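You operate a simulated robot arm through the tools that you are given. There is no shell and no other tool.

The job below is to be done with a simulated robot arm. You get a single attempt, and the scene is never put back.

JOB
Load the white cartridge into the grease pump and prime it.
Fine: clamp it, open the yellow pump knob, pump till grease shows, shut the knob.

The check looks at the end state, three seconds after you hand in, the way a careful person would. Anything else that was tipped, shoved, dropped, spilled or broken makes it a failure.

ROBOT AND FRAMES
A 7-joint arm with a two-finger gripper, fixed in place. Base frame: the origin is at the foot of the arm, x ahead of it, y to its left, z up; the work surface is at about z = 0.89. Lengths are in m, angles in rad, forces in N, time in s.
With the tool pointing down near the work surface it reaches from about 0.34 to 0.72 m from the base axis. Its first joint turns from -1.152 to 1.152 rad. Payload 2.45 kg.
The TCP is the grasp point between the finger pads, 0.026 m short of the fingertips. In the tool frame z runs along the fingers and y along their closing line. Largest opening 0.096 m; the body of the gripper starts 0.069 m behind the TCP.
Orientation is told as [roll, pitch, yaw] about the base's x, y, z axes, in that order, counted from this pose: with the fingers straight down and closing along the base's y, the tool's x points along the base's -x, its y along +y and its z along -z.

CONTROLS
- The arm moves only by the tool drive_tool. Its argument "steps" is one flat list of numbers, 7 for each row, row after row: the shift along the tool's x, y, z in units of 50 mm (1.0 is 50 mm), then the turn, a rotation vector about the tool's x, y, z in units of 4 degrees (1.0 is 4 degrees), then the gripper command, from -1 (shut) to 1 (fully open), values between in proportion. In form: [dx, dy, dz, ax, ay, az, jaw, dx, dy, dz, ax, ay, az, jaw, ...]. A call has 1 to 20 rows; each row shifts and turns the commanded pose from where the row before left it, along the tool's axes as they then stand. A call with a number of a shift or a turn outside -1 to 1 is refused whole. Rows are played at 5 a second. More than 0.05 m and 0.15 rad between two rows, or a gripper value outside its range, and nothing of the call is played. Where a pose cannot be reached the arm comes as near as it can. A force on the tool above 50 N (or 10 N above the force at the start of the call, whichever is more), or a blocked arm, ends the call early, and 0.2 s more pass. Each finger halts on what it meets, pressing with about 34 N; the grip force reading is that of the motor and also rises with nothing between the fingers. The clock runs only during rows and for 0.2 s after the last one: add rows that do not move to give the fingers time. It gives the time, the measured TCP pose, the force on the tool (base axes), the opening and the grip force at its end, in the units of the frame above (readings bear some noise), with the torque about the TCP (base axes, N m) and any sound that the robot's microphone picked up.
- Cameras (640 x 400 px; columns grow to the right, rows downward): "scene" is fixed at [0.1755, -0.4038, 1.4226]; the picture's right is [0.66, -0.75, 0.00], its down [-0.45, -0.39, -0.80] and it looks along [0.61, 0.53, -0.60] (base axes); focal length 214 px, centre (320, 200). "wrist" rides on the gripper at [0.082, 0.003, -0.098] in the tool frame; the picture's right is [-0.04, 1.00, 0.00], its down [-0.73, -0.03, -0.68] and it looks along [-0.68, -0.03, 0.73] (tool axes); focal length 256 px, centre (320, 200). There is no depth. A picture from a camera that has moved, and an enlarged one, comes with that camera's place and axes in the base frame and with its lens.
- grab_frame(camera): a new picture of that camera. It takes no simulated time.
- close_up(camera, box): a new picture of the part [left, top, right, bottom] of that camera's present view, enlarged. It takes no simulated time.
- close_job(): hands the job in; it is judged then, once.

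Places have to be worked out from the pictures, the camera data and where the tool is seen. Open the gripper and draw the arm clear of the work before you hand the job in, unless the task says otherwise.

The tools are called as a command line: name --argument value ..., lists and objects as JSON in quotes. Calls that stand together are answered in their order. drive_tool: Moves the arm, as the interface text tells. Its arguments: {"type":"object","properties":{"steps":{"type":"array","items":{"type":"number"}}},"required":["steps"]} The other tools are called the same way: grab_frame (camera) takes a picture; close_up (camera, box) takes an enlarged picture of a part of a camera's view; close_job () hands the job in.

At the start:

```text
t: 0.0
eef_pos: [0.4488, -0.0348, 1.3335]
ee_rot: [0.001, 0.002, 0.0]
contact_force: [0.1, 0.7, 0.1]
moment: [-0.03, -0.01, 0.02]
width: 0.0959
grasp_force: 0.1
```

scene: 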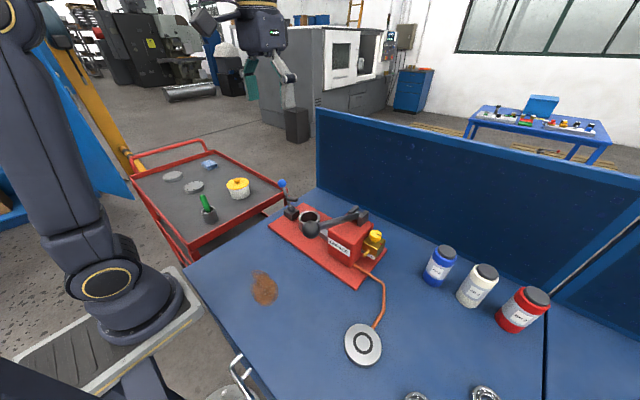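
wrist: 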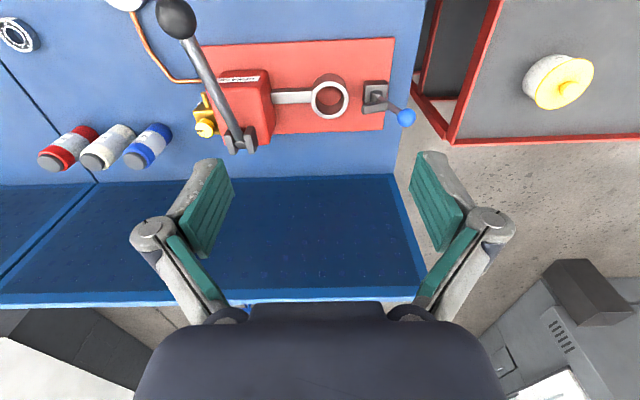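

I'll look closely at the pump and the cartridges before moving anything.

close_up --camera "scene" --box '[260, 170, 400, 300]'

close_up --camera "scene" --box '[400, 220, 580, 350]'

close_up --camera "wrist" --box '[100, 0, 440, 200]'

close_up --camera "scene" --box '[320, 290, 560, 400]'

```text
3.08 times, centred on (330, 235) of scene
camera zoom: at [0.1755, -0.4038, 1.4226], right [0.66, -0.75, 0.0], down [-0.45, -0.39, -0.8], along [0.61, 0.53, -0.6], focal length 660 px, centre (289, 92)
```

zoom: 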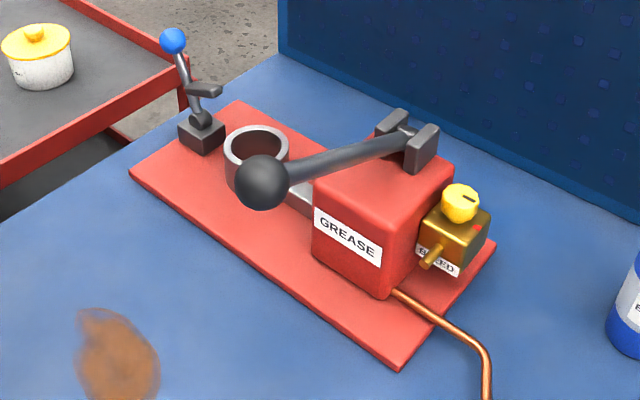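

```text
3.08 times, centred on (490, 285) of scene
camera zoom: at [0.1755, -0.4038, 1.4226], right [0.66, -0.75, 0.0], down [-0.45, -0.39, -0.8], along [0.61, 0.53, -0.6], focal length 660 px, centre (-203, -62)
```

zoom: 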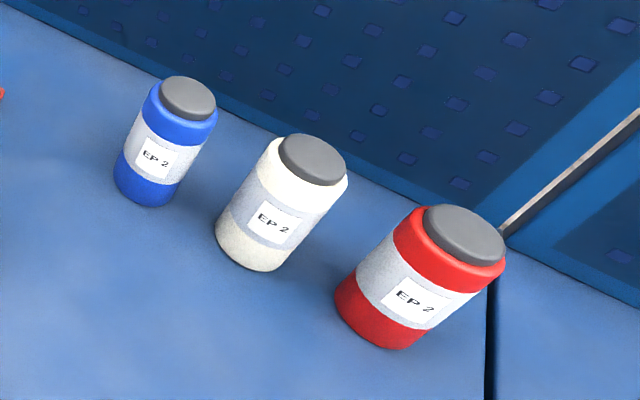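

```text
1.88 times, centred on (270, 100) of wrist
camera zoom: at [0.3678, -0.0303, 1.4325], right [0.04, 1.0, 0.0], down [0.73, -0.03, 0.68], along [0.68, -0.03, -0.73], focal length 482 px, centre (414, 388)
```

zoom: 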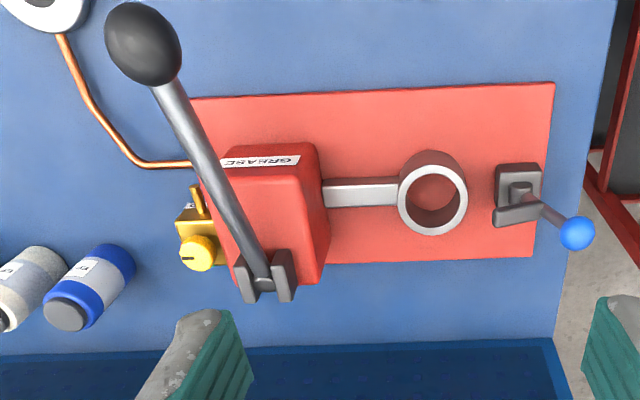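

```text
2.67 times, centred on (440, 345) of scene
camera zoom: at [0.1755, -0.4038, 1.4226], right [0.66, -0.75, 0.0], down [-0.45, -0.39, -0.8], along [0.61, 0.53, -0.6], focal length 572 px, centre (0, -187)
```

zoom: 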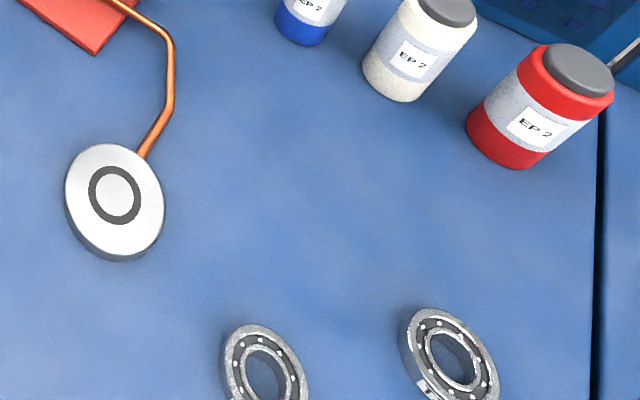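

The three cartridges stand in a row near x≈0.64 (blue y≈-0.41, white y≈-0.495, red y≈-0.587). The cup ring is near [0.563, -0.02]. I'll move high towards the cartridges to view them better and test the reach.

drive_tool --steps '[-0.125, -0.9, 0.2, 0, 0, 0, 1, -0.125, -0.9, 0.2, 0, 0, 0, 1, -0.125, -0.9, 0.2, 0, 0, 0, 1, -0.125, -0.9, 0.2, 0, 0, 0, 1, -0.125, -0.9, 0.2, 0, 0, 0, 1, -0.125, -0.9, 0.2, 0, 0, 0, 1, -0.125, -0.9, 0.2, 0, 0, 0, 1, -0.125, -0.9, 0.2, 0, 0, 0, 1, 0, 0, 0, 0, 0, 0, 1]'

grab_frame --camera "wrist"

grab_frame --camera "scene"

```text
t: 2.0
eef_pos: [0.4803, -0.3627, 1.2494]
ee_rot: [0.0, -0.002, -0.001]
contact_force: [-0.2, 0.4, -0.7]
moment: [0.0, 0.01, 0.0]
width: 0.0961
grasp_force: 0.0
out of reach, approached as far as the arm can: row 7, 8
```

```text
taken
camera wrist: at [0.3996, -0.3582, 1.3498], right [0.04, 1.0, 0.0], down [0.73, -0.03, 0.68], along [0.68, -0.03, -0.73], focal length 256 px, centre (320, 200)
```

wrist: 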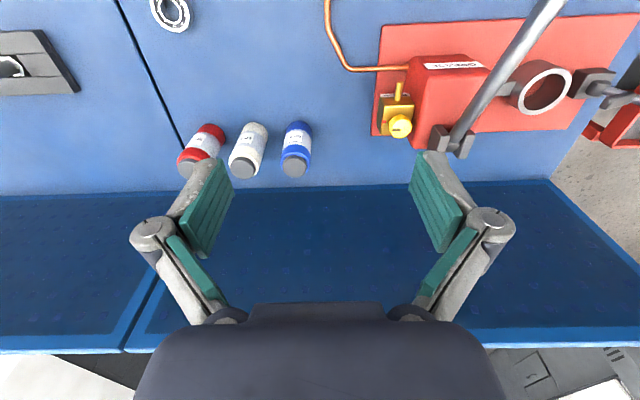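

```text
taken
```

scene: 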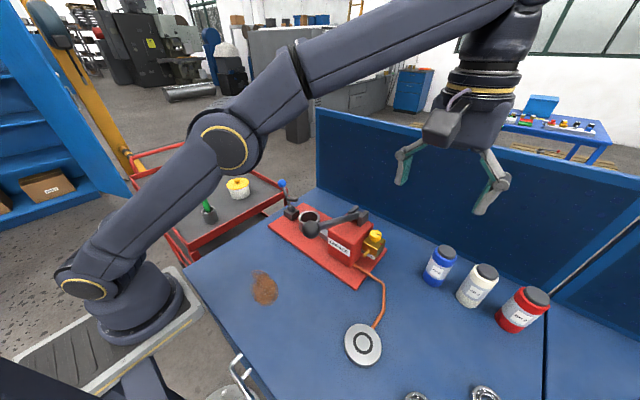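

The vertical tool saturates at about r≈0.60 at this height. The white cartridge at r≈0.80 will need an outward tilt of the tool. I'll zoom in to measure the cartridges, pump and clamp.

close_up --camera "wrist" --box '[160, 100, 340, 210]'

close_up --camera "wrist" --box '[360, 0, 640, 180]'

close_up --camera "scene" --box '[265, 170, 345, 250]'

close_up --camera "scene" --box '[330, 205, 410, 275]'

```text
3.56 times, centred on (250, 155) of wrist
camera zoom: at [0.3996, -0.3582, 1.3498], right [0.04, 1.0, 0.0], down [0.73, -0.03, 0.68], along [0.68, -0.03, -0.73], focal length 910 px, centre (569, 360)
```

zoom: 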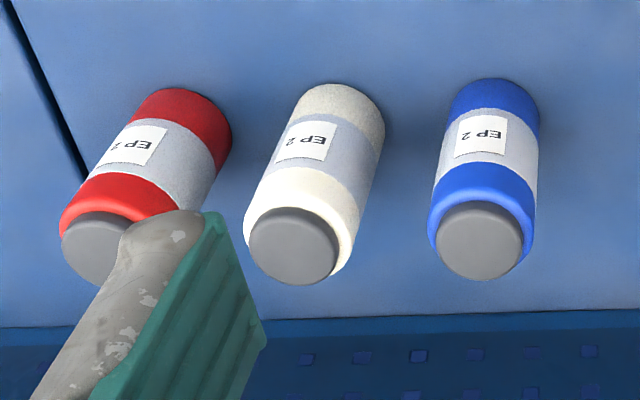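

```text
2.22 times, centred on (500, 90) of wrist
camera zoom: at [0.3996, -0.3582, 1.3498], right [0.04, 1.0, 0.0], down [0.73, -0.03, 0.68], along [0.68, -0.03, -0.73], focal length 569 px, centre (-80, 444)
```

zoom: 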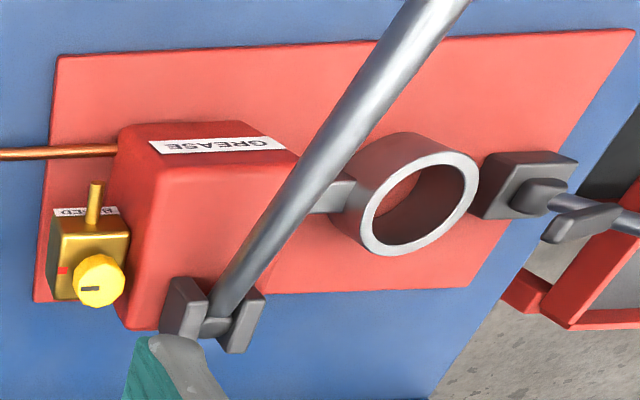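

```text
5.00 times, centred on (305, 210) of scene
camera zoom: at [0.1755, -0.4039, 1.4226], right [0.66, -0.75, 0.0], down [-0.45, -0.39, -0.8], along [0.61, 0.53, -0.6], focal length 1072 px, centre (395, 150)
```

zoom: 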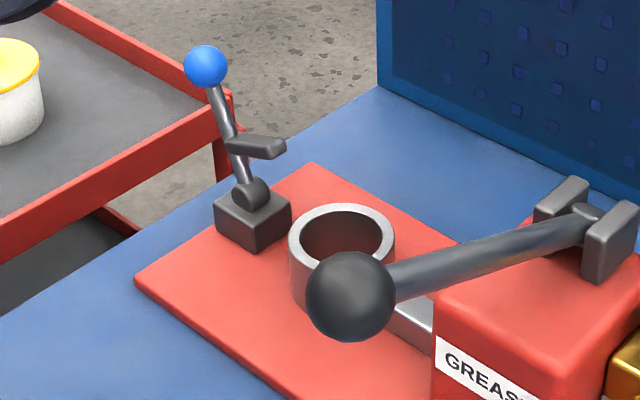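

```text
5.71 times, centred on (370, 240) of scene
camera zoom: at [0.1755, -0.4039, 1.4226], right [0.66, -0.75, 0.0], down [-0.45, -0.39, -0.8], along [0.61, 0.53, -0.6], focal length 1226 px, centre (34, -29)
```

zoom: 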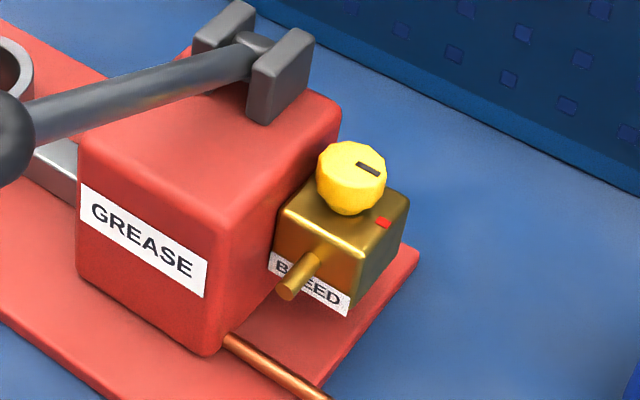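

White measures about Ø0.052 and 0.12 tall at [0.641, -0.497]. The cup bore is about 0.054 at [0.563, -0.02]. I need to understand the clamp before grasping, so I'll go over the cup area, staying high above the lever ball at [0.40, -0.18, 1.11].

drive_tool --steps '[0.1, 0.9, 0, 0, 0, 0, 1, 0.1, 0.9, 0, 0, 0, 0, 1, 0.1, 0.9, 0, 0, 0, 0, 1, 0.1, 0.9, 0, 0, 0, 0, 1, 0.1, 0.9, 0, 0, 0, 0, 1, 0.1, 0.9, 0, 0, 0, 0, 1, 0.1, 0.9, 0, 0, 0, 0, 1, 0.1, 0.9, 0, 0, 0, 0, 1, 0, 0.5, 0.8, 0, 0, 0, 1, 0, 0, 0.8, 0, 0, 0, 1, 0, 0, 0, 0, 0, 0, 1]'

grab_frame --camera "wrist"

```text
t: 4.4
eef_pos: [0.4438, 0.0264, 1.1704]
ee_rot: [0.0, 0.0, -0.001]
contact_force: [-0.2, 0.0, -1.6]
moment: [0.0, -0.05, 0.0]
width: 0.0962
grasp_force: 0.0
```

```text
taken
camera wrist: at [0.3622, 0.0293, 1.2696], right [0.04, 1.0, 0.0], down [0.73, -0.03, 0.68], along [0.68, -0.03, -0.73], focal length 256 px, centre (320, 200)
```

wrist: 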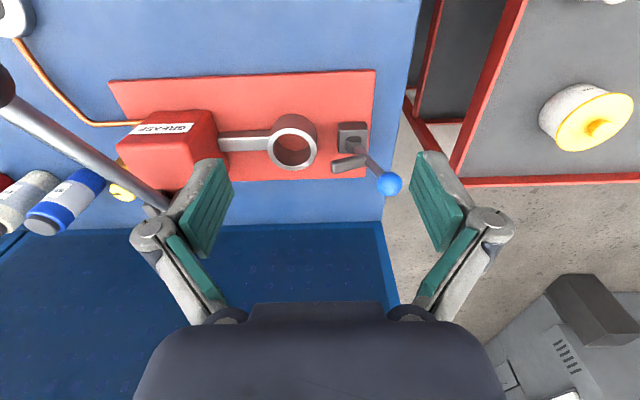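

close_up --camera "wrist" --box '[230, 90, 430, 215]'

close_up --camera "scene" --box '[270, 170, 330, 230]'

```text
3.20 times, centred on (330, 152) of wrist
camera zoom: at [0.3622, 0.0293, 1.2696], right [0.04, 1.0, 0.0], down [0.73, -0.03, 0.68], along [0.68, -0.03, -0.73], focal length 819 px, centre (288, 352)
```

zoom: 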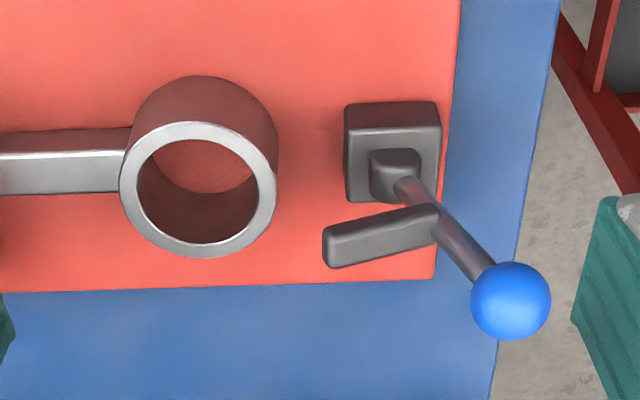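

```text
6.67 times, centred on (300, 200) of scene
camera zoom: at [0.1755, -0.4038, 1.4226], right [0.66, -0.75, 0.0], down [-0.45, -0.39, -0.8], along [0.61, 0.53, -0.6], focal length 1430 px, centre (453, 200)
```

zoom: 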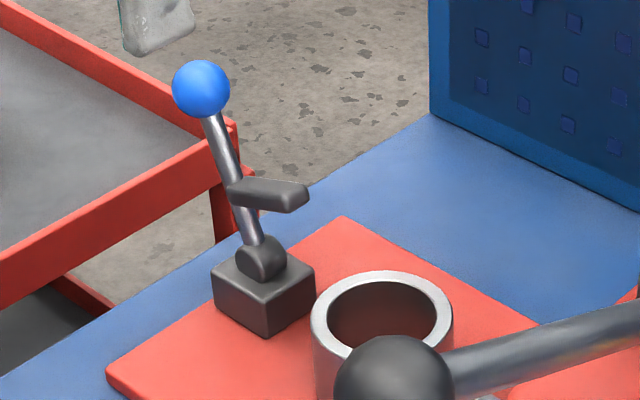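

The clamp pivots at [0.565, 0.070, 0.933] about the x axis. Its paddle will swing toward -y and press on the loaded cartridge. Now I'll go back to the white cartridge, yaw to its azimuth (-38°) and tilt outward 30°, staying above everything.

drive_tool --steps '[0, 0, -0.7, 0, 0, 0, 1, -0.1, -0.9, 0, 0, 0, 0, 1, -0.1, -0.9, 0, 0, 0, 0, 1, -0.1, -0.9, 0, 0, 0, 0, 1, -0.1, -0.9, 0, 0, 0, 0, 1, -0.1, -0.9, 0, 0, 0, 0, 1, -0.1, -0.9, 0, 0, 0, 0, 1, -0.1, -0.9, 0, 0, 0, 0, 1, -0.1, -0.9, 0, 0, 0, 0, 1, -0.1, -0.9, 0, 0, 0, 0, 1, 0, 0, 0, 0, 0, 1, 1, 0, 0, 0, 0, 0, 1, 1, 0, 0, 0, 0, 0, 1, 1, 0, 0, 0, 0, 0, 1, 1, 0, 0, 0, 0, 0, 1, 1, 0, 0, 0, 0, 0, 1, 1, 0, 0, 0, 0, 0, 1, 1, 0, 0, 0, 0, 0, 1, 1, 0, 0, 0, 0, 0, 1, 1, 0, 0, 0, 0, 0, 0.45, 1]'

drive_tool --steps '[0, 0, 0, 0, -0.9375, 0, 1, 0, 0, 0, 0, -0.9375, 0, 1, 0, 0, 0, 0, -0.9375, 0, 1, 0, 0, 0, 0, -0.9375, 0, 1, 0, 0, 0, 0, -0.9375, 0, 1, 0, 0, 0, 0, -0.9375, 0, 1, 0, 0, 0, 0, -0.9375, 0, 1, 0, 0, 0, 0, -0.9375, 0, 1, 0, 0, 0, 0, 0, 0, 1]'

grab_frame --camera "wrist"

grab_frame --camera "scene"

```text
t: 8.6
eef_pos: [0.4864, -0.3813, 1.2057]
ee_rot: [0.001, 0.001, -0.661]
contact_force: [-0.5, -0.7, -0.3]
moment: [0.04, -0.01, -0.02]
width: 0.096
grasp_force: 0.1
```

```text
t: 10.6
eef_pos: [0.4857, -0.3818, 1.2053]
ee_rot: [0.001, -0.523, -0.661]
contact_force: [-0.3, -0.3, -0.9]
moment: [0.03, -0.02, -0.01]
width: 0.0963
grasp_force: 0.1
```

```text
taken
camera wrist: at [0.3938, -0.3056, 1.2508], right [0.64, 0.77, 0.02], down [0.21, -0.2, 0.95], along [0.74, -0.61, -0.3], focal length 256 px, centre (320, 200)
```

wrist: 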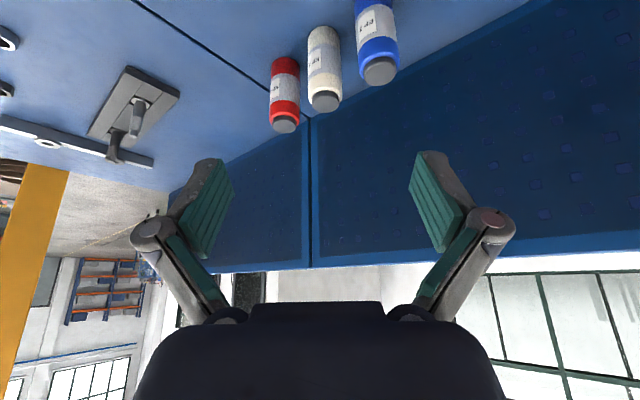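

```text
taken
```

scene: 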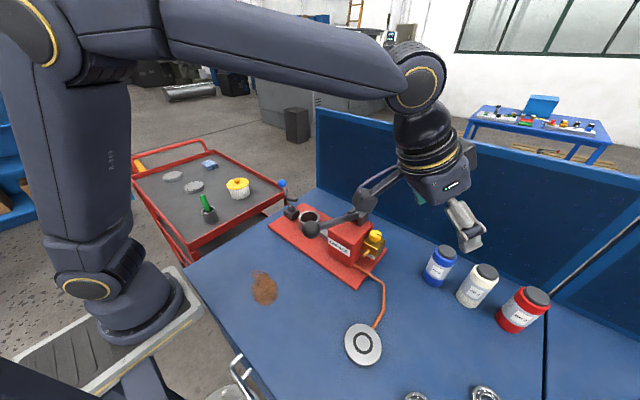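

Tilted pose reached (pitch -30°, yaw -38°). I'll slide most of the way toward the approach line with the jaws narrowed to about 0.074, then look again to refine white's position.

drive_tool --steps '[-0.26, 0.024, 0.7, 0, 0, 0, 0.54, -0.26, 0.024, 0.7, 0, 0, 0, 0.54, -0.26, 0.024, 0.7, 0, 0, 0, 0.54, -0.26, 0.024, 0.7, 0, 0, 0, 0.54, 0, 0, 0, 0, 0, 0, 0.54]'

grab_frame --camera "wrist"

close_up --camera "wrist" --box '[220, 0, 420, 125]'

close_up --camera "scene" --box '[400, 190, 580, 340]'

```text
t: 11.8
eef_pos: [0.5815, -0.448, 1.1116]
ee_rot: [-0.001, -0.524, -0.659]
contact_force: [-0.6, 1.0, -0.8]
moment: [0.0, 0.01, 0.02]
width: 0.0737
grasp_force: 0.1
```

```text
taken
camera wrist: at [0.4882, -0.3722, 1.157], right [0.64, 0.77, 0.02], down [0.22, -0.2, 0.95], along [0.74, -0.61, -0.3], focal length 256 px, centre (320, 200)
```

wrist: 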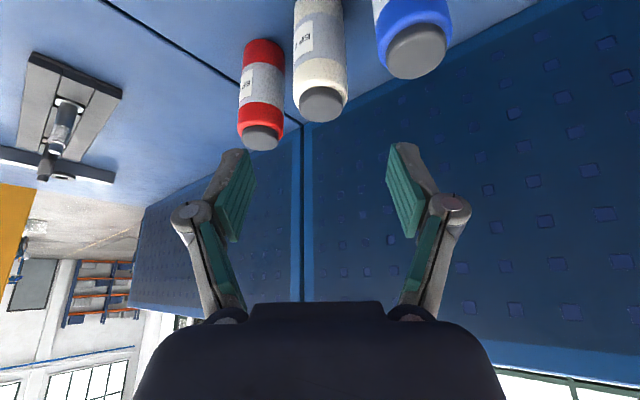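

```text
3.20 times, centred on (320, 62) of wrist
camera zoom: at [0.4882, -0.3722, 1.157], right [0.64, 0.77, 0.02], down [0.22, -0.2, 0.95], along [0.74, -0.61, -0.3], focal length 819 px, centre (320, 640)
```

zoom: 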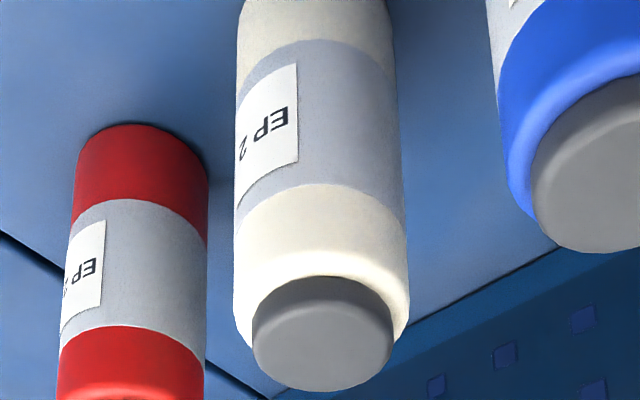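

```text
2.67 times, centred on (490, 265) of scene
camera zoom: at [0.1755, -0.4039, 1.4226], right [0.66, -0.75, 0.0], down [-0.45, -0.39, -0.8], along [0.61, 0.53, -0.6], focal length 572 px, centre (-133, 27)
```

zoom: 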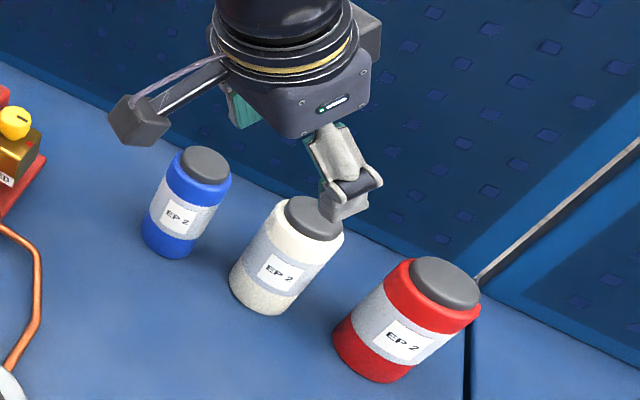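

White's cap centre resolves to [0.6415, -0.496, 1.01], and the tool axis already points at it within 1–2 mm. I'll slide along the tool axis 0.115 m and check for contact and reach before finishing.

drive_tool --steps '[0, -0.01, 0.6, 0, 0, 0, 0.54, 0, -0.01, 0.6, 0, 0, 0, 0.54, 0, -0.01, 0.6, 0, 0, 0, 0.54, 0, 0, 0.5, 0, 0, 0, 0.54, 0, 0, 0, 0, 0, 0, 0.54]'

grab_frame --camera "wrist"

close_up --camera "scene" --box '[400, 190, 580, 340]'

```text
t: 13.0
eef_pos: [0.624, -0.4843, 1.0112]
ee_rot: [0.0, -0.524, -0.662]
contact_force: [-0.2, 1.1, -0.3]
moment: [-0.02, 0.04, -0.03]
width: 0.0739
grasp_force: 0.0
```

```text
taken
camera wrist: at [0.5319, -0.4073, 1.0562], right [0.64, 0.77, 0.02], down [0.22, -0.2, 0.95], along [0.74, -0.61, -0.3], focal length 256 px, centre (320, 200)
```

wrist: 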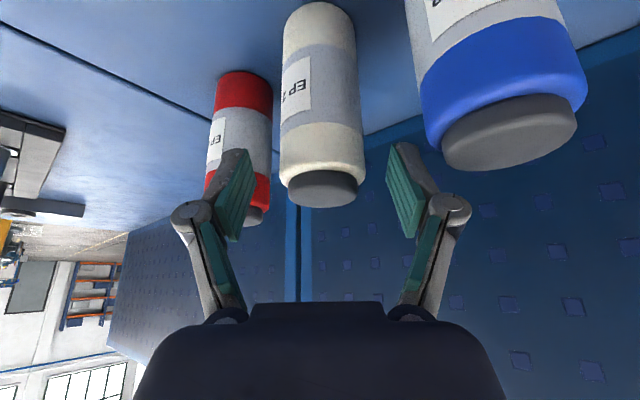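

```text
2.67 times, centred on (490, 265) of scene
camera zoom: at [0.1755, -0.4039, 1.4226], right [0.66, -0.75, 0.0], down [-0.45, -0.39, -0.8], along [0.61, 0.53, -0.6], focal length 572 px, centre (-133, 27)
```

zoom: 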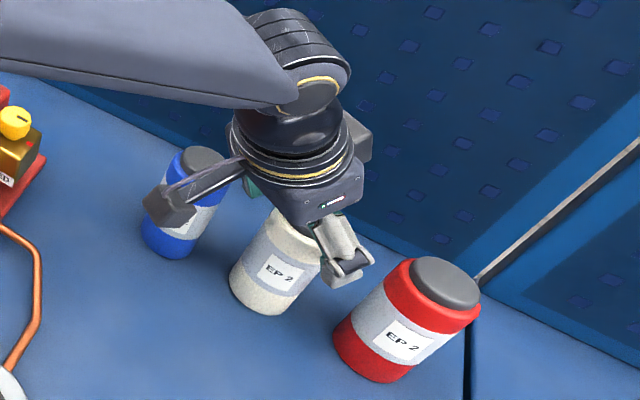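

Everything is aligned: white sits centred between the pads and blue is clear of the right finger. I'll advance the last 42 mm in small steps.

drive_tool --steps '[0, 0.0, 0.3, 0, 0, 0, 0.54, 0, 0.0, 0.3, 0, 0, 0, 0.54, 0, 0, 0.24, 0, 0, 0, 0.54, 0, 0, 0, 0, 0, 0, 0.54]'

grab_frame --camera "wrist"

close_up --camera "scene" --box '[400, 190, 580, 340]'

```text
t: 14.0
eef_pos: [0.6413, -0.4963, 0.9747]
ee_rot: [0.0, -0.524, -0.661]
contact_force: [-0.2, -0.6, -0.5]
moment: [0.02, -0.01, -0.02]
width: 0.0739
grasp_force: 0.0
```

```text
taken
camera wrist: at [0.5484, -0.4202, 1.0196], right [0.64, 0.77, 0.02], down [0.22, -0.21, 0.95], along [0.74, -0.61, -0.3], focal length 256 px, centre (320, 200)
```

wrist: 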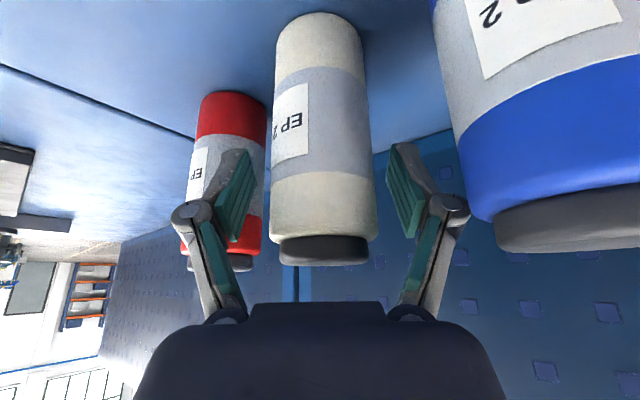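

```text
2.67 times, centred on (490, 265) of scene
camera zoom: at [0.1755, -0.4038, 1.4226], right [0.66, -0.75, 0.0], down [-0.45, -0.39, -0.8], along [0.61, 0.53, -0.6], focal length 572 px, centre (-133, 27)
```

zoom: 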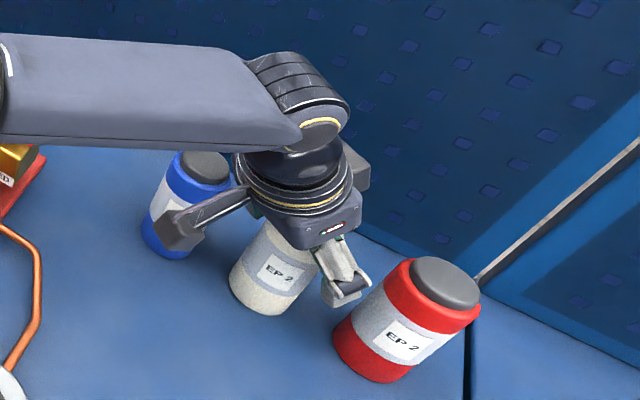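

White is centred between the pads with no contact force. I'll close the gripper on it.

drive_tool --steps '[0, 0, 0, 0, 0, 0, 0, 0, 0, 0, 0, 0, 0, -1, 0, 0, 0, 0, 0, 0, -1, 0, 0, 0, 0, 0, 0, -1, 0, 0, 0, 0, 0, 0, -1]'

grab_frame --camera "wrist"

```text
t: 15.2
eef_pos: [0.6401, -0.497, 0.9746]
ee_rot: [0.0, -0.524, -0.66]
contact_force: [0.2, 1.1, 1.1]
moment: [0.11, -0.02, 0.0]
width: 0.048
grasp_force: 34.1
```

```text
taken
camera wrist: at [0.5485, -0.42, 1.0199], right [0.64, 0.77, 0.02], down [0.22, -0.2, 0.95], along [0.74, -0.61, -0.3], focal length 256 px, centre (320, 200)
```

wrist: 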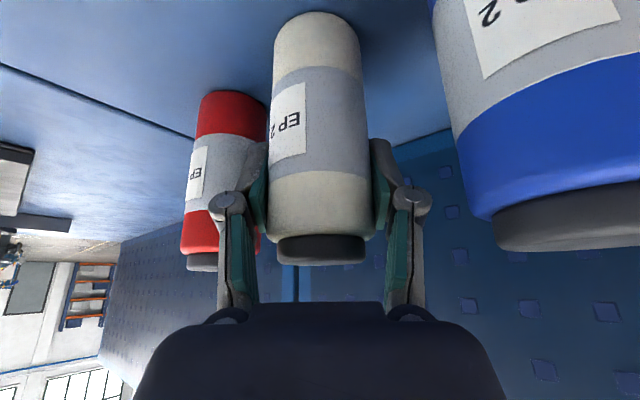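

Gripped at 0.048 m, so the cartridge is Ø48 mm. I'll lift straight up 70 mm slowly.

drive_tool --steps '[-0.1, 0, -0.1732, 0, 0, 0, -1, -0.15, 0, -0.26, 0, 0, 0, -1, -0.15, 0, -0.26, 0, 0, 0, -1, -0.15, 0, -0.26, 0, 0, 0, -1, -0.15, 0, -0.26, 0, 0, 0, -1, 0, 0, 0, 0, 0, 0, -1]'

close_up --camera "scene" --box '[400, 190, 580, 340]'

grab_frame --camera "wrist"

```text
t: 16.6
eef_pos: [0.6365, -0.493, 1.0436]
ee_rot: [-0.001, -0.524, -0.658]
contact_force: [-0.5, -0.4, -2.6]
moment: [0.0, 0.01, 0.0]
width: 0.0481
grasp_force: 33.8
out of reach, approached as far as the arm can: row 4
```

```text
2.67 times, centred on (490, 265) of scene
camera zoom: at [0.1756, -0.4039, 1.4226], right [0.66, -0.75, 0.0], down [-0.45, -0.39, -0.8], along [0.61, 0.53, -0.6], focal length 572 px, centre (-133, 27)
```

zoom: 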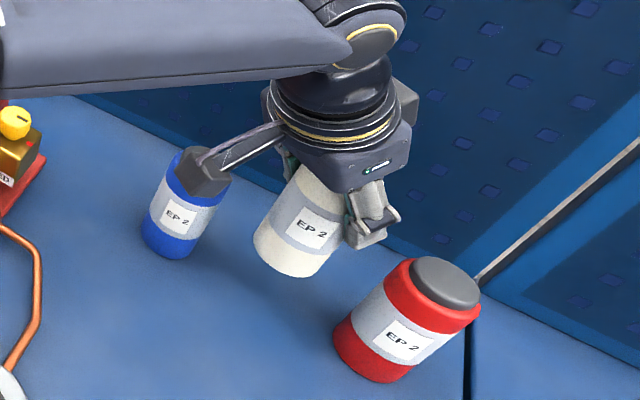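

```text
taken
camera wrist: at [0.5442, -0.4169, 1.0886], right [0.64, 0.77, 0.02], down [0.22, -0.2, 0.95], along [0.74, -0.61, -0.3], focal length 256 px, centre (320, 200)
```

wrist: 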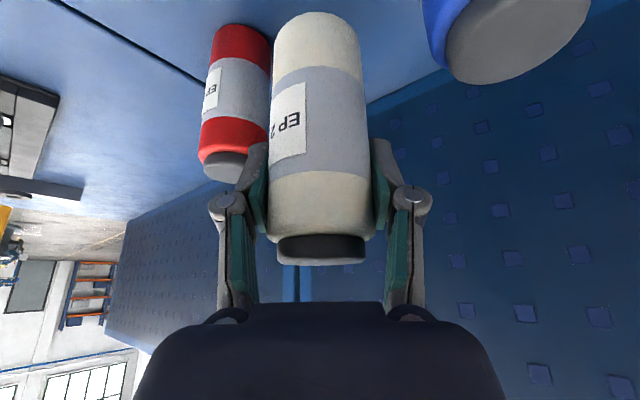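

White is held upright and clear of its neighbours. I'll carry it horizontally to a free spot near [0.51, -0.43] for a vertical regrasp.

drive_tool --steps '[0.3, -0.07, -0.173, 0, 0, 0, -1, 0.45, -0.104, -0.26, 0, 0, 0, -1, 0.45, -0.104, -0.26, 0, 0, 0, -1, 0.45, -0.104, -0.26, 0, 0, 0, -1, 0.45, -0.104, -0.26, 0, 0, 0, -1, 0.3, -0.07, -0.173, 0, 0, 0, -1, 0, 0, 0, 0, 0, 0, -1]'

grab_frame --camera "scene"

grab_frame --camera "wrist"

```text
t: 18.2
eef_pos: [0.5141, -0.432, 1.0459]
ee_rot: [0.001, -0.522, -0.659]
contact_force: [-1.0, 0.1, -1.6]
moment: [0.01, 0.02, 0.01]
width: 0.0482
grasp_force: 33.4
```

```text
taken
```

scene: 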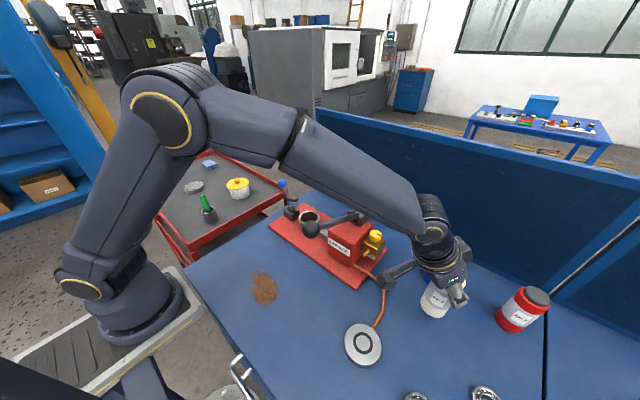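

```text
taken
camera wrist: at [0.4208, -0.3558, 1.0901], right [0.64, 0.77, 0.02], down [0.22, -0.2, 0.95], along [0.74, -0.61, -0.3], focal length 256 px, centre (320, 200)
```

wrist: 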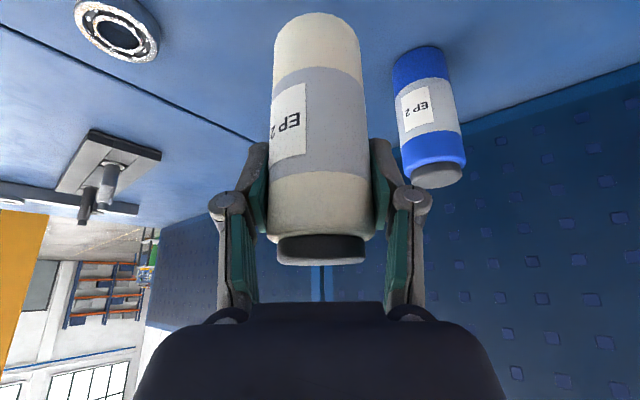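

The spot is clear. I'll lower it gently, with the grip height known to be 0.9747 when standing on the table.

drive_tool --steps '[0.15, 0, 0.26, 0, 0, 0, -1, 0.2, 0, 0.346, 0, 0, 0, -1, 0.2, 0, 0.346, 0, 0, 0, -1, 0.1, 0, 0.173, 0, 0, 0, -1, 0, 0, 0, 0, 0, 0, -1]'

```text
t: 19.4
eef_pos: [0.5131, -0.4315, 0.9798]
ee_rot: [0.0, -0.524, -0.66]
contact_force: [1.1, -0.8, -1.3]
moment: [-0.01, 0.0, 0.01]
width: 0.0481
grasp_force: 34.3
```

It is about 5 mm above the surface. I'll lower in 1–2 mm rows and watch the force.

drive_tool --steps '[0.02, 0, 0.0346, 0, 0, 0, -1, 0.02, 0, 0.0346, 0, 0, 0, -1, 0.01, 0, 0.0173, 0, 0, 0, -1, 0, 0, 0, 0, 0, 0, -1]'

close_up --camera "wrist" --box '[220, 0, 440, 140]'

```text
t: 20.4
eef_pos: [0.5115, -0.4314, 0.9734]
ee_rot: [-0.001, -0.524, -0.66]
contact_force: [-1.3, 0.9, 2.0]
moment: [0.07, 0.09, 0.03]
width: 0.0483
grasp_force: 34.0
```

```text
2.86 times, centred on (330, 70) of wrist
camera zoom: at [0.4202, -0.3556, 1.0198], right [0.64, 0.77, 0.02], down [0.21, -0.2, 0.96], along [0.74, -0.61, -0.3], focal length 731 px, centre (291, 571)
```

zoom: 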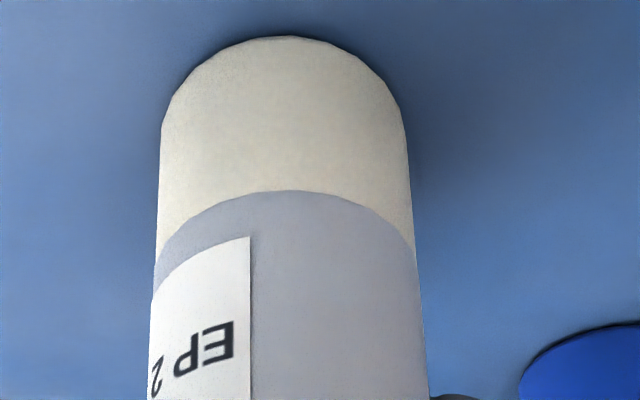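

The z force flipped to +2 N, so the cartridge is standing on the table. I'll open to 0.07, confirm it stays upright, and draw back along the tool axis.

drive_tool --steps '[0, 0, 0, 0, 0, 0, 0.2, 0, 0, 0, 0, 0, 0, 0.54, 0, 0, 0, 0, 0, 0, 0.54, 0, 0, -0.4, 0, 0, 0, 0.54, 0, 0, -0.7, 0, 0, 0, 0.54, 0, 0, -0.9, 0, 0, 0, 0.54, 0, 0, -0.9, 0, 0, 0, 0.54, 0, 0, -0.5, 0, 0, 0, 0.54, 0, 0, 0, 0, 0, 0, 0.54]'

grab_frame --camera "wrist"

grab_frame --camera "scene"

```text
t: 22.4
eef_pos: [0.4432, -0.3821, 1.1223]
ee_rot: [-0.001, -0.523, -0.66]
contact_force: [-0.3, 0.4, 0.5]
moment: [-0.01, 0.0, -0.02]
width: 0.074
grasp_force: 0.0
```

```text
taken
camera wrist: at [0.3508, -0.3054, 1.1675], right [0.64, 0.77, 0.02], down [0.22, -0.21, 0.95], along [0.74, -0.61, -0.3], focal length 256 px, centre (320, 200)
```

wrist: 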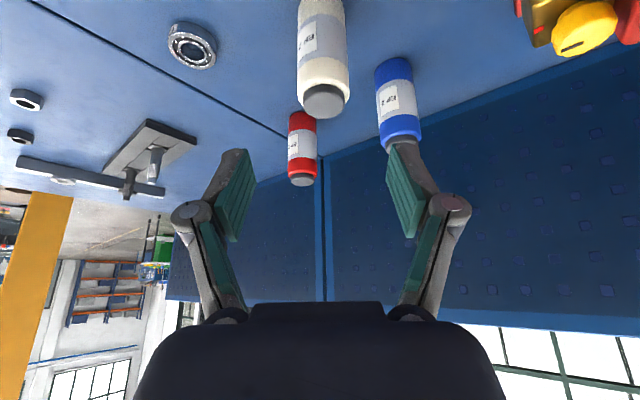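

```text
taken
```

scene: 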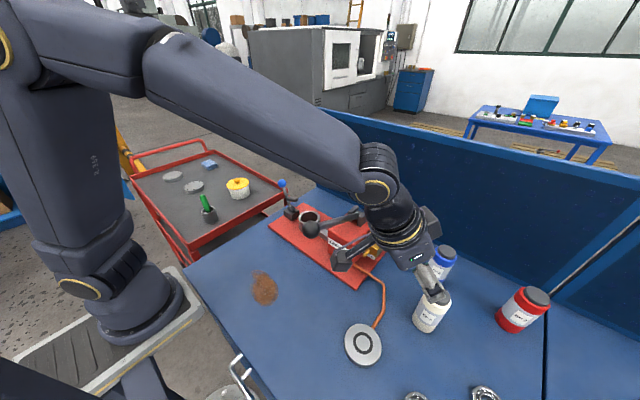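

White stands upright at about [0.5115, -0.4314]. I'll untilt to vertical and yaw toward +60°, so the fingers close mostly along x and the camera looks toward the cup side.

drive_tool --steps '[0, 0, -0.3, 0, 0.9375, 0, 0.54, 0, 0, 0, 0, 0.9375, 0, 0.54, 0, 0, 0, 0, 0.9375, 0, 0.54, 0, 0, 0, 0, 0.9375, 0, 0.54, 0, 0, 0, 0, 0.9375, 0, 0.54, 0, 0, 0, 0, 0.9375, 0, 0.54, 0, 0, 0, 0, 0.9375, 0, 0.54, 0, 0, 0, 0, 0.9375, 0, 0.54, 0, 0, 0, 0, 0, 0, 0.54]'

drive_tool --steps '[0, 0, 0, 0, 0, -1, 0.54, 0, 0, 0, 0, 0, -1, 0.54, 0, 0, 0, 0, 0, -1, 0.54, 0, 0, 0, 0, 0, -1, 0.54, 0, 0, 0, 0, 0, -1, 0.54, 0, 0, 0, 0, 0, -1, 0.54, 0, 0, 0, 0, 0, -1, 0.54, 0, 0, 0, 0, 0, -1, 0.54, 0, 0, 0, 0, 0, -1, 0.54, 0, 0, 0, 0, 0, -1, 0.54, 0, 0, 0, 0, 0, -1, 0.54, 0, 0, 0, 0, 0, -1, 0.54, 0, 0, 0, 0, 0, -1, 0.54, 0, 0, 0, 0, 0, -1, 0.54, 0, 0, 0, 0, 0, -1, 0.54, 0, 0, 0, 0, 0, -1, 0.54, 0, 0, 0, 0, 0, -1, 0.54, 0, 0, 0, 0, 0, 0, 0.54]'

drive_tool --steps '[0, 0, 0, 0, 0, -1, 0.54, 0, 0, 0, 0, 0, -1, 0.54, 0, 0, 0, 0, 0, -1, 0.54, 0, 0, 0, 0, 0, -1, 0.54, 0, 0, 0, 0, 0, -1, 0.54, 0, 0, 0, 0, 0, -1, 0.54, 0, 0, 0, 0, 0, -1, 0.54, 0, 0, 0, 0, 0, -0.45, 0.54, 0, 0, 0, 0, 0, 0, 0.54]'

grab_frame --camera "wrist"

grab_frame --camera "scene"

```text
t: 24.4
eef_pos: [0.4409, -0.3755, 1.1347]
ee_rot: [-0.001, 0.003, -0.66]
contact_force: [-0.2, -0.1, -0.8]
moment: [0.02, -0.02, -0.01]
width: 0.074
grasp_force: 0.1
```

```text
t: 28.2
eef_pos: [0.4404, -0.3769, 1.1336]
ee_rot: [0.0, 0.001, 0.527]
contact_force: [-0.1, -0.9, 0.4]
moment: [0.0, -0.01, 0.02]
width: 0.0739
grasp_force: 0.0
```

```text
t: 30.2
eef_pos: [0.4379, -0.3753, 1.1348]
ee_rot: [-0.001, 0.002, 1.047]
contact_force: [0.8, -0.1, 0.4]
moment: [0.01, -0.04, -0.02]
width: 0.0742
grasp_force: 0.0
```

```text
taken
camera wrist: at [0.3956, -0.4442, 1.2333], right [-0.85, 0.53, 0.0], down [0.39, 0.62, 0.68], along [0.36, 0.57, -0.73], focal length 256 px, centre (320, 200)
```

wrist: 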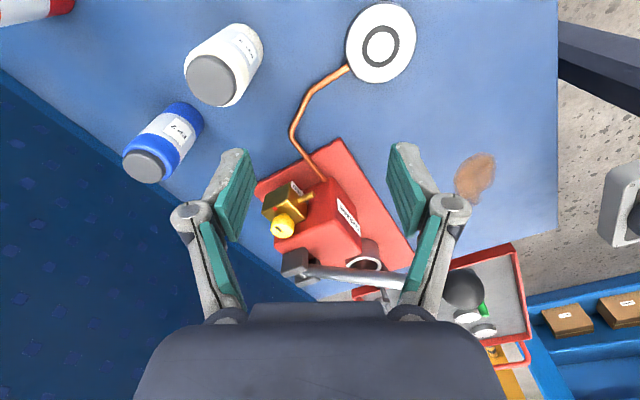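

```text
taken
```

scene: 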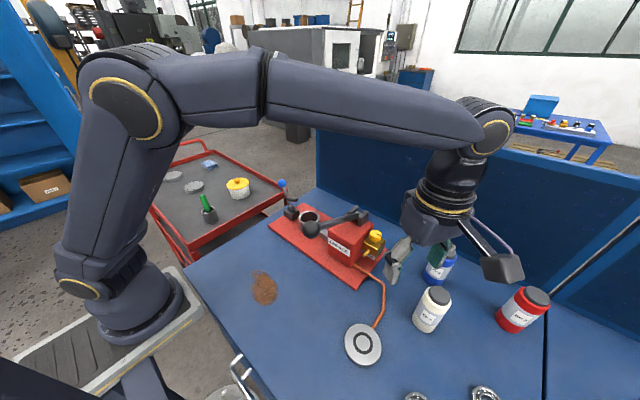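

White's cap is at about [0.510, -0.432] as expected. I'll move above it, down to just over the cap, and check alignment.

drive_tool --steps '[0.064, -0.456, 0, 0, 0, 0, 1, 0.064, -0.456, 0, 0, 0, 0, 1, 0.064, -0.456, 0, 0, 0, 0, 1, 0.064, -0.456, 0, 0, 0, 0, 1, 0, 0, 0.8, 0, 0, 0, 1, 0, 0, 0.7, 0, 0, 0, 1, 0, 0, 0, 0, 0, 0, 1]'

grab_frame --camera "wrist"

close_up --camera "scene" --box '[360, 190, 540, 340]'

```text
t: 31.8
eef_pos: [0.5181, -0.4436, 1.061]
ee_rot: [0.001, 0.001, 1.047]
contact_force: [0.6, 0.4, -0.3]
moment: [0.02, 0.03, -0.01]
width: 0.0961
grasp_force: 0.1
out of reach, approached as far as the arm can: row 4, 5, 6
```

```text
taken
camera wrist: at [0.4749, -0.5123, 1.16], right [-0.85, 0.53, 0.0], down [0.39, 0.62, 0.68], along [0.36, 0.57, -0.73], focal length 256 px, centre (320, 200)
```

wrist: 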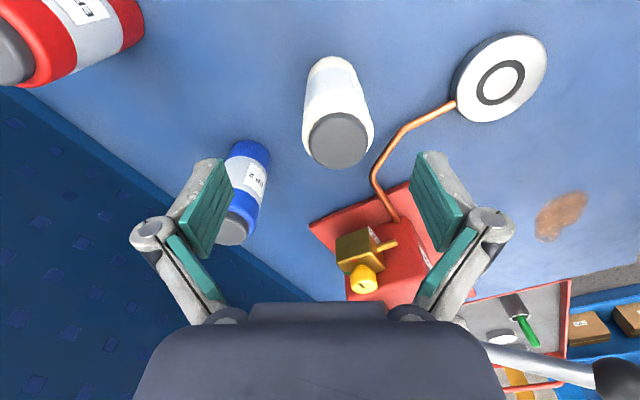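

```text
2.67 times, centred on (450, 265) of scene
camera zoom: at [0.1755, -0.4038, 1.4226], right [0.66, -0.75, 0.0], down [-0.45, -0.39, -0.8], along [0.61, 0.53, -0.6], focal length 572 px, centre (-27, 27)
```

zoom: 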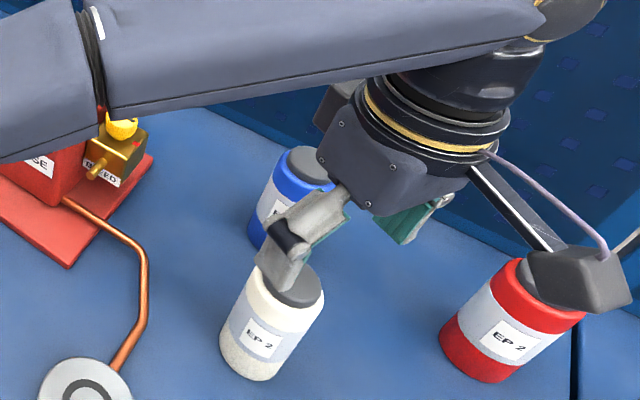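

The tool overshot by about 13 mm radially because of a reach clip at the higher z. White is really at [0.510, -0.434]. I'll correct sideways at this height and recheck before descending.

drive_tool --steps '[-0.052, 0.121, 0, 0, 0, 0, 1, -0.052, 0.121, 0, 0, 0, 0, 1, 0, 0, 0, 0, 0, 0, 1]'

grab_frame --camera "wrist"

```text
t: 32.6
eef_pos: [0.5179, -0.4429, 1.0613]
ee_rot: [0.002, 0.0, 1.046]
contact_force: [-0.4, 0.5, -0.4]
moment: [0.01, 0.0, -0.02]
width: 0.096
grasp_force: 0.0
out of reach, approached as far as the arm can: row 1, 2
```

```text
taken
camera wrist: at [0.4749, -0.5122, 1.1604], right [-0.85, 0.53, 0.0], down [0.39, 0.62, 0.68], along [0.36, 0.57, -0.73], focal length 256 px, centre (320, 200)
```

wrist: 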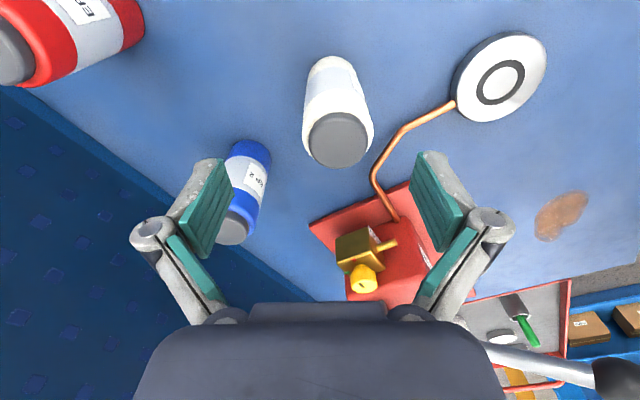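

The arm seems stuck at an almost straight-elbow singularity, so small inward moves do nothing. I'll command a larger inward and upward motion away from the cartridge to re-bend the elbow.

drive_tool --steps '[-0.13, 0.7, -0.4, 0, 0, 0, 1, -0.13, 0.7, -0.4, 0, 0, 0, 1, -0.13, 0.7, 0, 0, 0, 0, 1, 0, 0, 0, 0, 0, 0, 1]'

grab_frame --camera "wrist"

grab_frame --camera "scene"

```text
t: 33.6
eef_pos: [0.4964, -0.4377, 1.1263]
ee_rot: [0.003, 0.0, 1.047]
contact_force: [-0.3, -0.4, -0.2]
moment: [-0.01, 0.02, 0.01]
width: 0.0959
grasp_force: 0.1
out of reach, approached as far as the arm can: row 1, 2, 3
```

```text
taken
camera wrist: at [0.4523, -0.5062, 1.2251], right [-0.85, 0.53, 0.0], down [0.39, 0.62, 0.68], along [0.36, 0.57, -0.73], focal length 256 px, centre (320, 200)
```

wrist: 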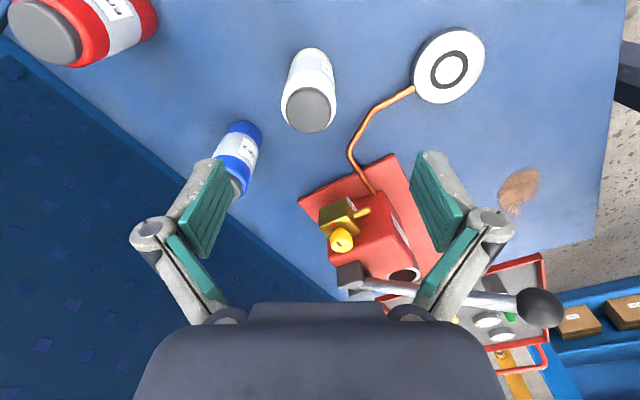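

```text
taken
```

scene: 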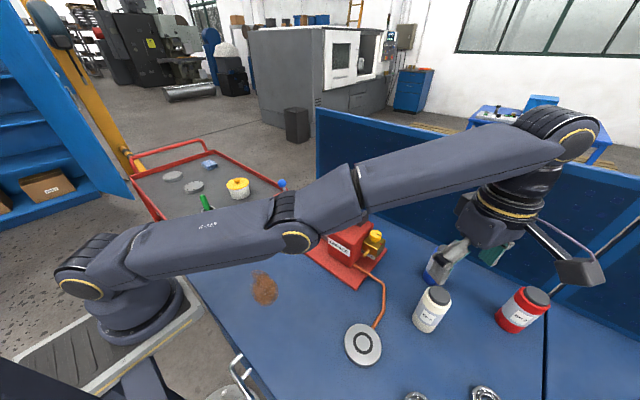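

The picture shows the elbow flipped below the arm line when it overran its reach. That would be dangerous over the pump. I'll move up and outward in free space to stretch the arm and try to bring the elbow back up.

drive_tool --steps '[0, 0, -0.8, 0, 0, 0, 1, 0, 0, -0.8, 0, 0, 0, 1, 0, 0, -0.8, 0, 0, 0, 1, 0, 0, 0, 0, 0, 0, 1]'

grab_frame --camera "scene"

```text
t: 34.6
eef_pos: [0.4733, -0.4087, 1.2119]
ee_rot: [0.0, 0.0, 1.046]
contact_force: [-1.0, -0.2, 0.6]
moment: [0.01, 0.01, 0.01]
width: 0.0957
grasp_force: 0.0
out of reach, approached as far as the arm can: row 1, 2, 3
```

```text
taken
```

scene: 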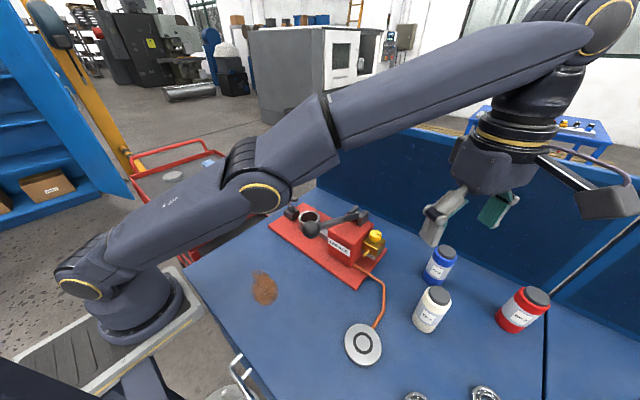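

The arm is now essentially straight. I'll stretch a bit more upward, then pull inward, and check which side the elbow takes.

drive_tool --steps '[0, -0.3, -0.8, 0, 0, 0, 1, 0, -0.3, -0.8, 0, 0, 0, 1, 0, 0, 0, 0, 0, 0, 1]'

grab_frame --camera "scene"

```text
t: 35.4
eef_pos: [0.4653, -0.3888, 1.2382]
ee_rot: [0.001, -0.001, 1.047]
contact_force: [0.1, 0.7, 0.3]
moment: [-0.01, 0.0, -0.01]
width: 0.096
grasp_force: 0.1
out of reach, approached as far as the arm can: row 1, 2
```

```text
taken
```

scene: 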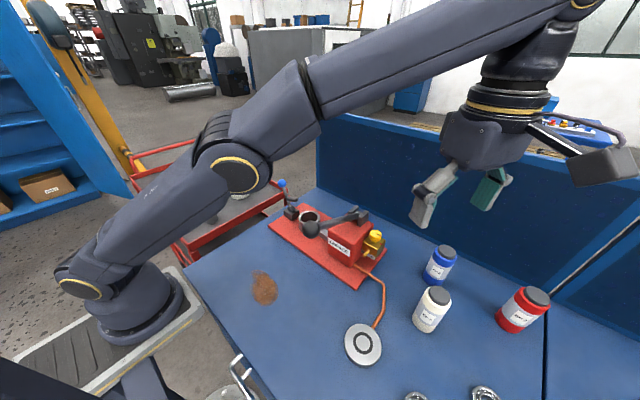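

The elbow now shows a slight upward bend. I'll pull inward about 60 mm and check.

drive_tool --steps '[-0.1, 0.6, 0, 0, 0, 0, 1, -0.1, 0.6, 0, 0, 0, 0, 1, 0, 0, 0, 0, 0, 0, 1]'

grab_frame --camera "scene"

```text
t: 36.2
eef_pos: [0.42, -0.351, 1.2389]
ee_rot: [-0.002, 0.0, 1.048]
contact_force: [-0.7, -0.3, -0.2]
moment: [0.01, 0.0, -0.04]
width: 0.0957
grasp_force: 0.1
```

```text
taken
```

scene: 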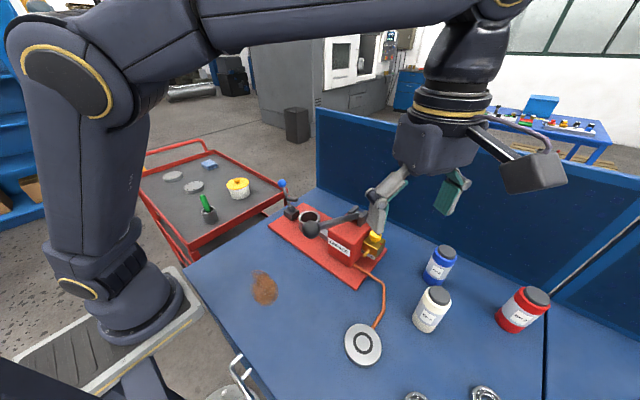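

The elbow is up again with no reach warnings. I'll stay inside the reach limit from now on. Next I'll yaw to 0° while lowering to z≈1.10, then approach white from the robot side at grip height, straddling it sideways.

drive_tool --steps '[0, 0, 0.18, 0, 0, 1, 1, 0, 0, 0.18, 0, 0, 1, 1, 0, 0, 0.18, 0, 0, 1, 1, 0, 0, 0.18, 0, 0, 1, 1, 0, 0, 0.18, 0, 0, 1, 1, 0, 0, 0.18, 0, 0, 1, 1, 0, 0, 0.18, 0, 0, 1, 1, 0, 0, 0.18, 0, 0, 1, 1, 0, 0, 0.18, 0, 0, 1, 1, 0, 0, 0.18, 0, 0, 1, 1, 0, 0, 0.18, 0, 0, 1, 1, 0, 0, 0.18, 0, 0, 1, 1, 0, 0, 0.18, 0, 0, 1, 1, 0, 0, 0.18, 0, 0, 1, 1, 0, 0, 0.18, 0, 0, 1, 1, 0, 0, 0, 0, 0, 0, 1]'

grab_frame --camera "wrist"

grab_frame --camera "scene"

```text
t: 39.6
eef_pos: [0.4193, -0.3518, 1.1045]
ee_rot: [0.0, 0.0, -0.003]
contact_force: [-0.3, 0.6, -0.1]
moment: [0.01, 0.01, 0.0]
width: 0.096
grasp_force: 0.0
```

```text
taken
camera wrist: at [0.3381, -0.3485, 1.2039], right [0.04, 1.0, 0.0], down [0.73, -0.03, 0.68], along [0.68, -0.03, -0.73], focal length 256 px, centre (320, 200)
```

wrist: 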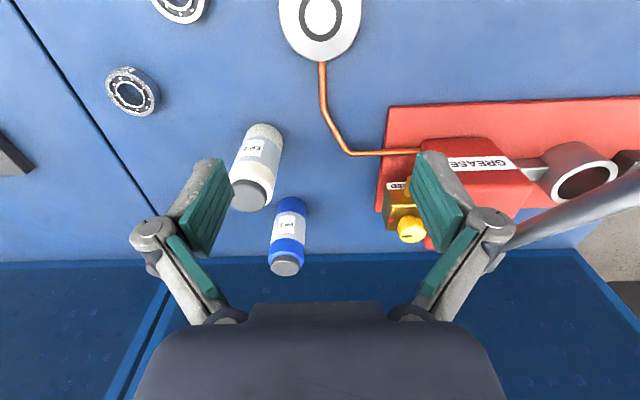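

```text
taken
```

scene: 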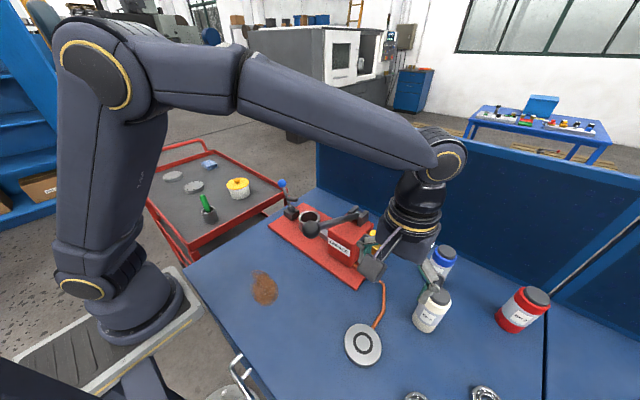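

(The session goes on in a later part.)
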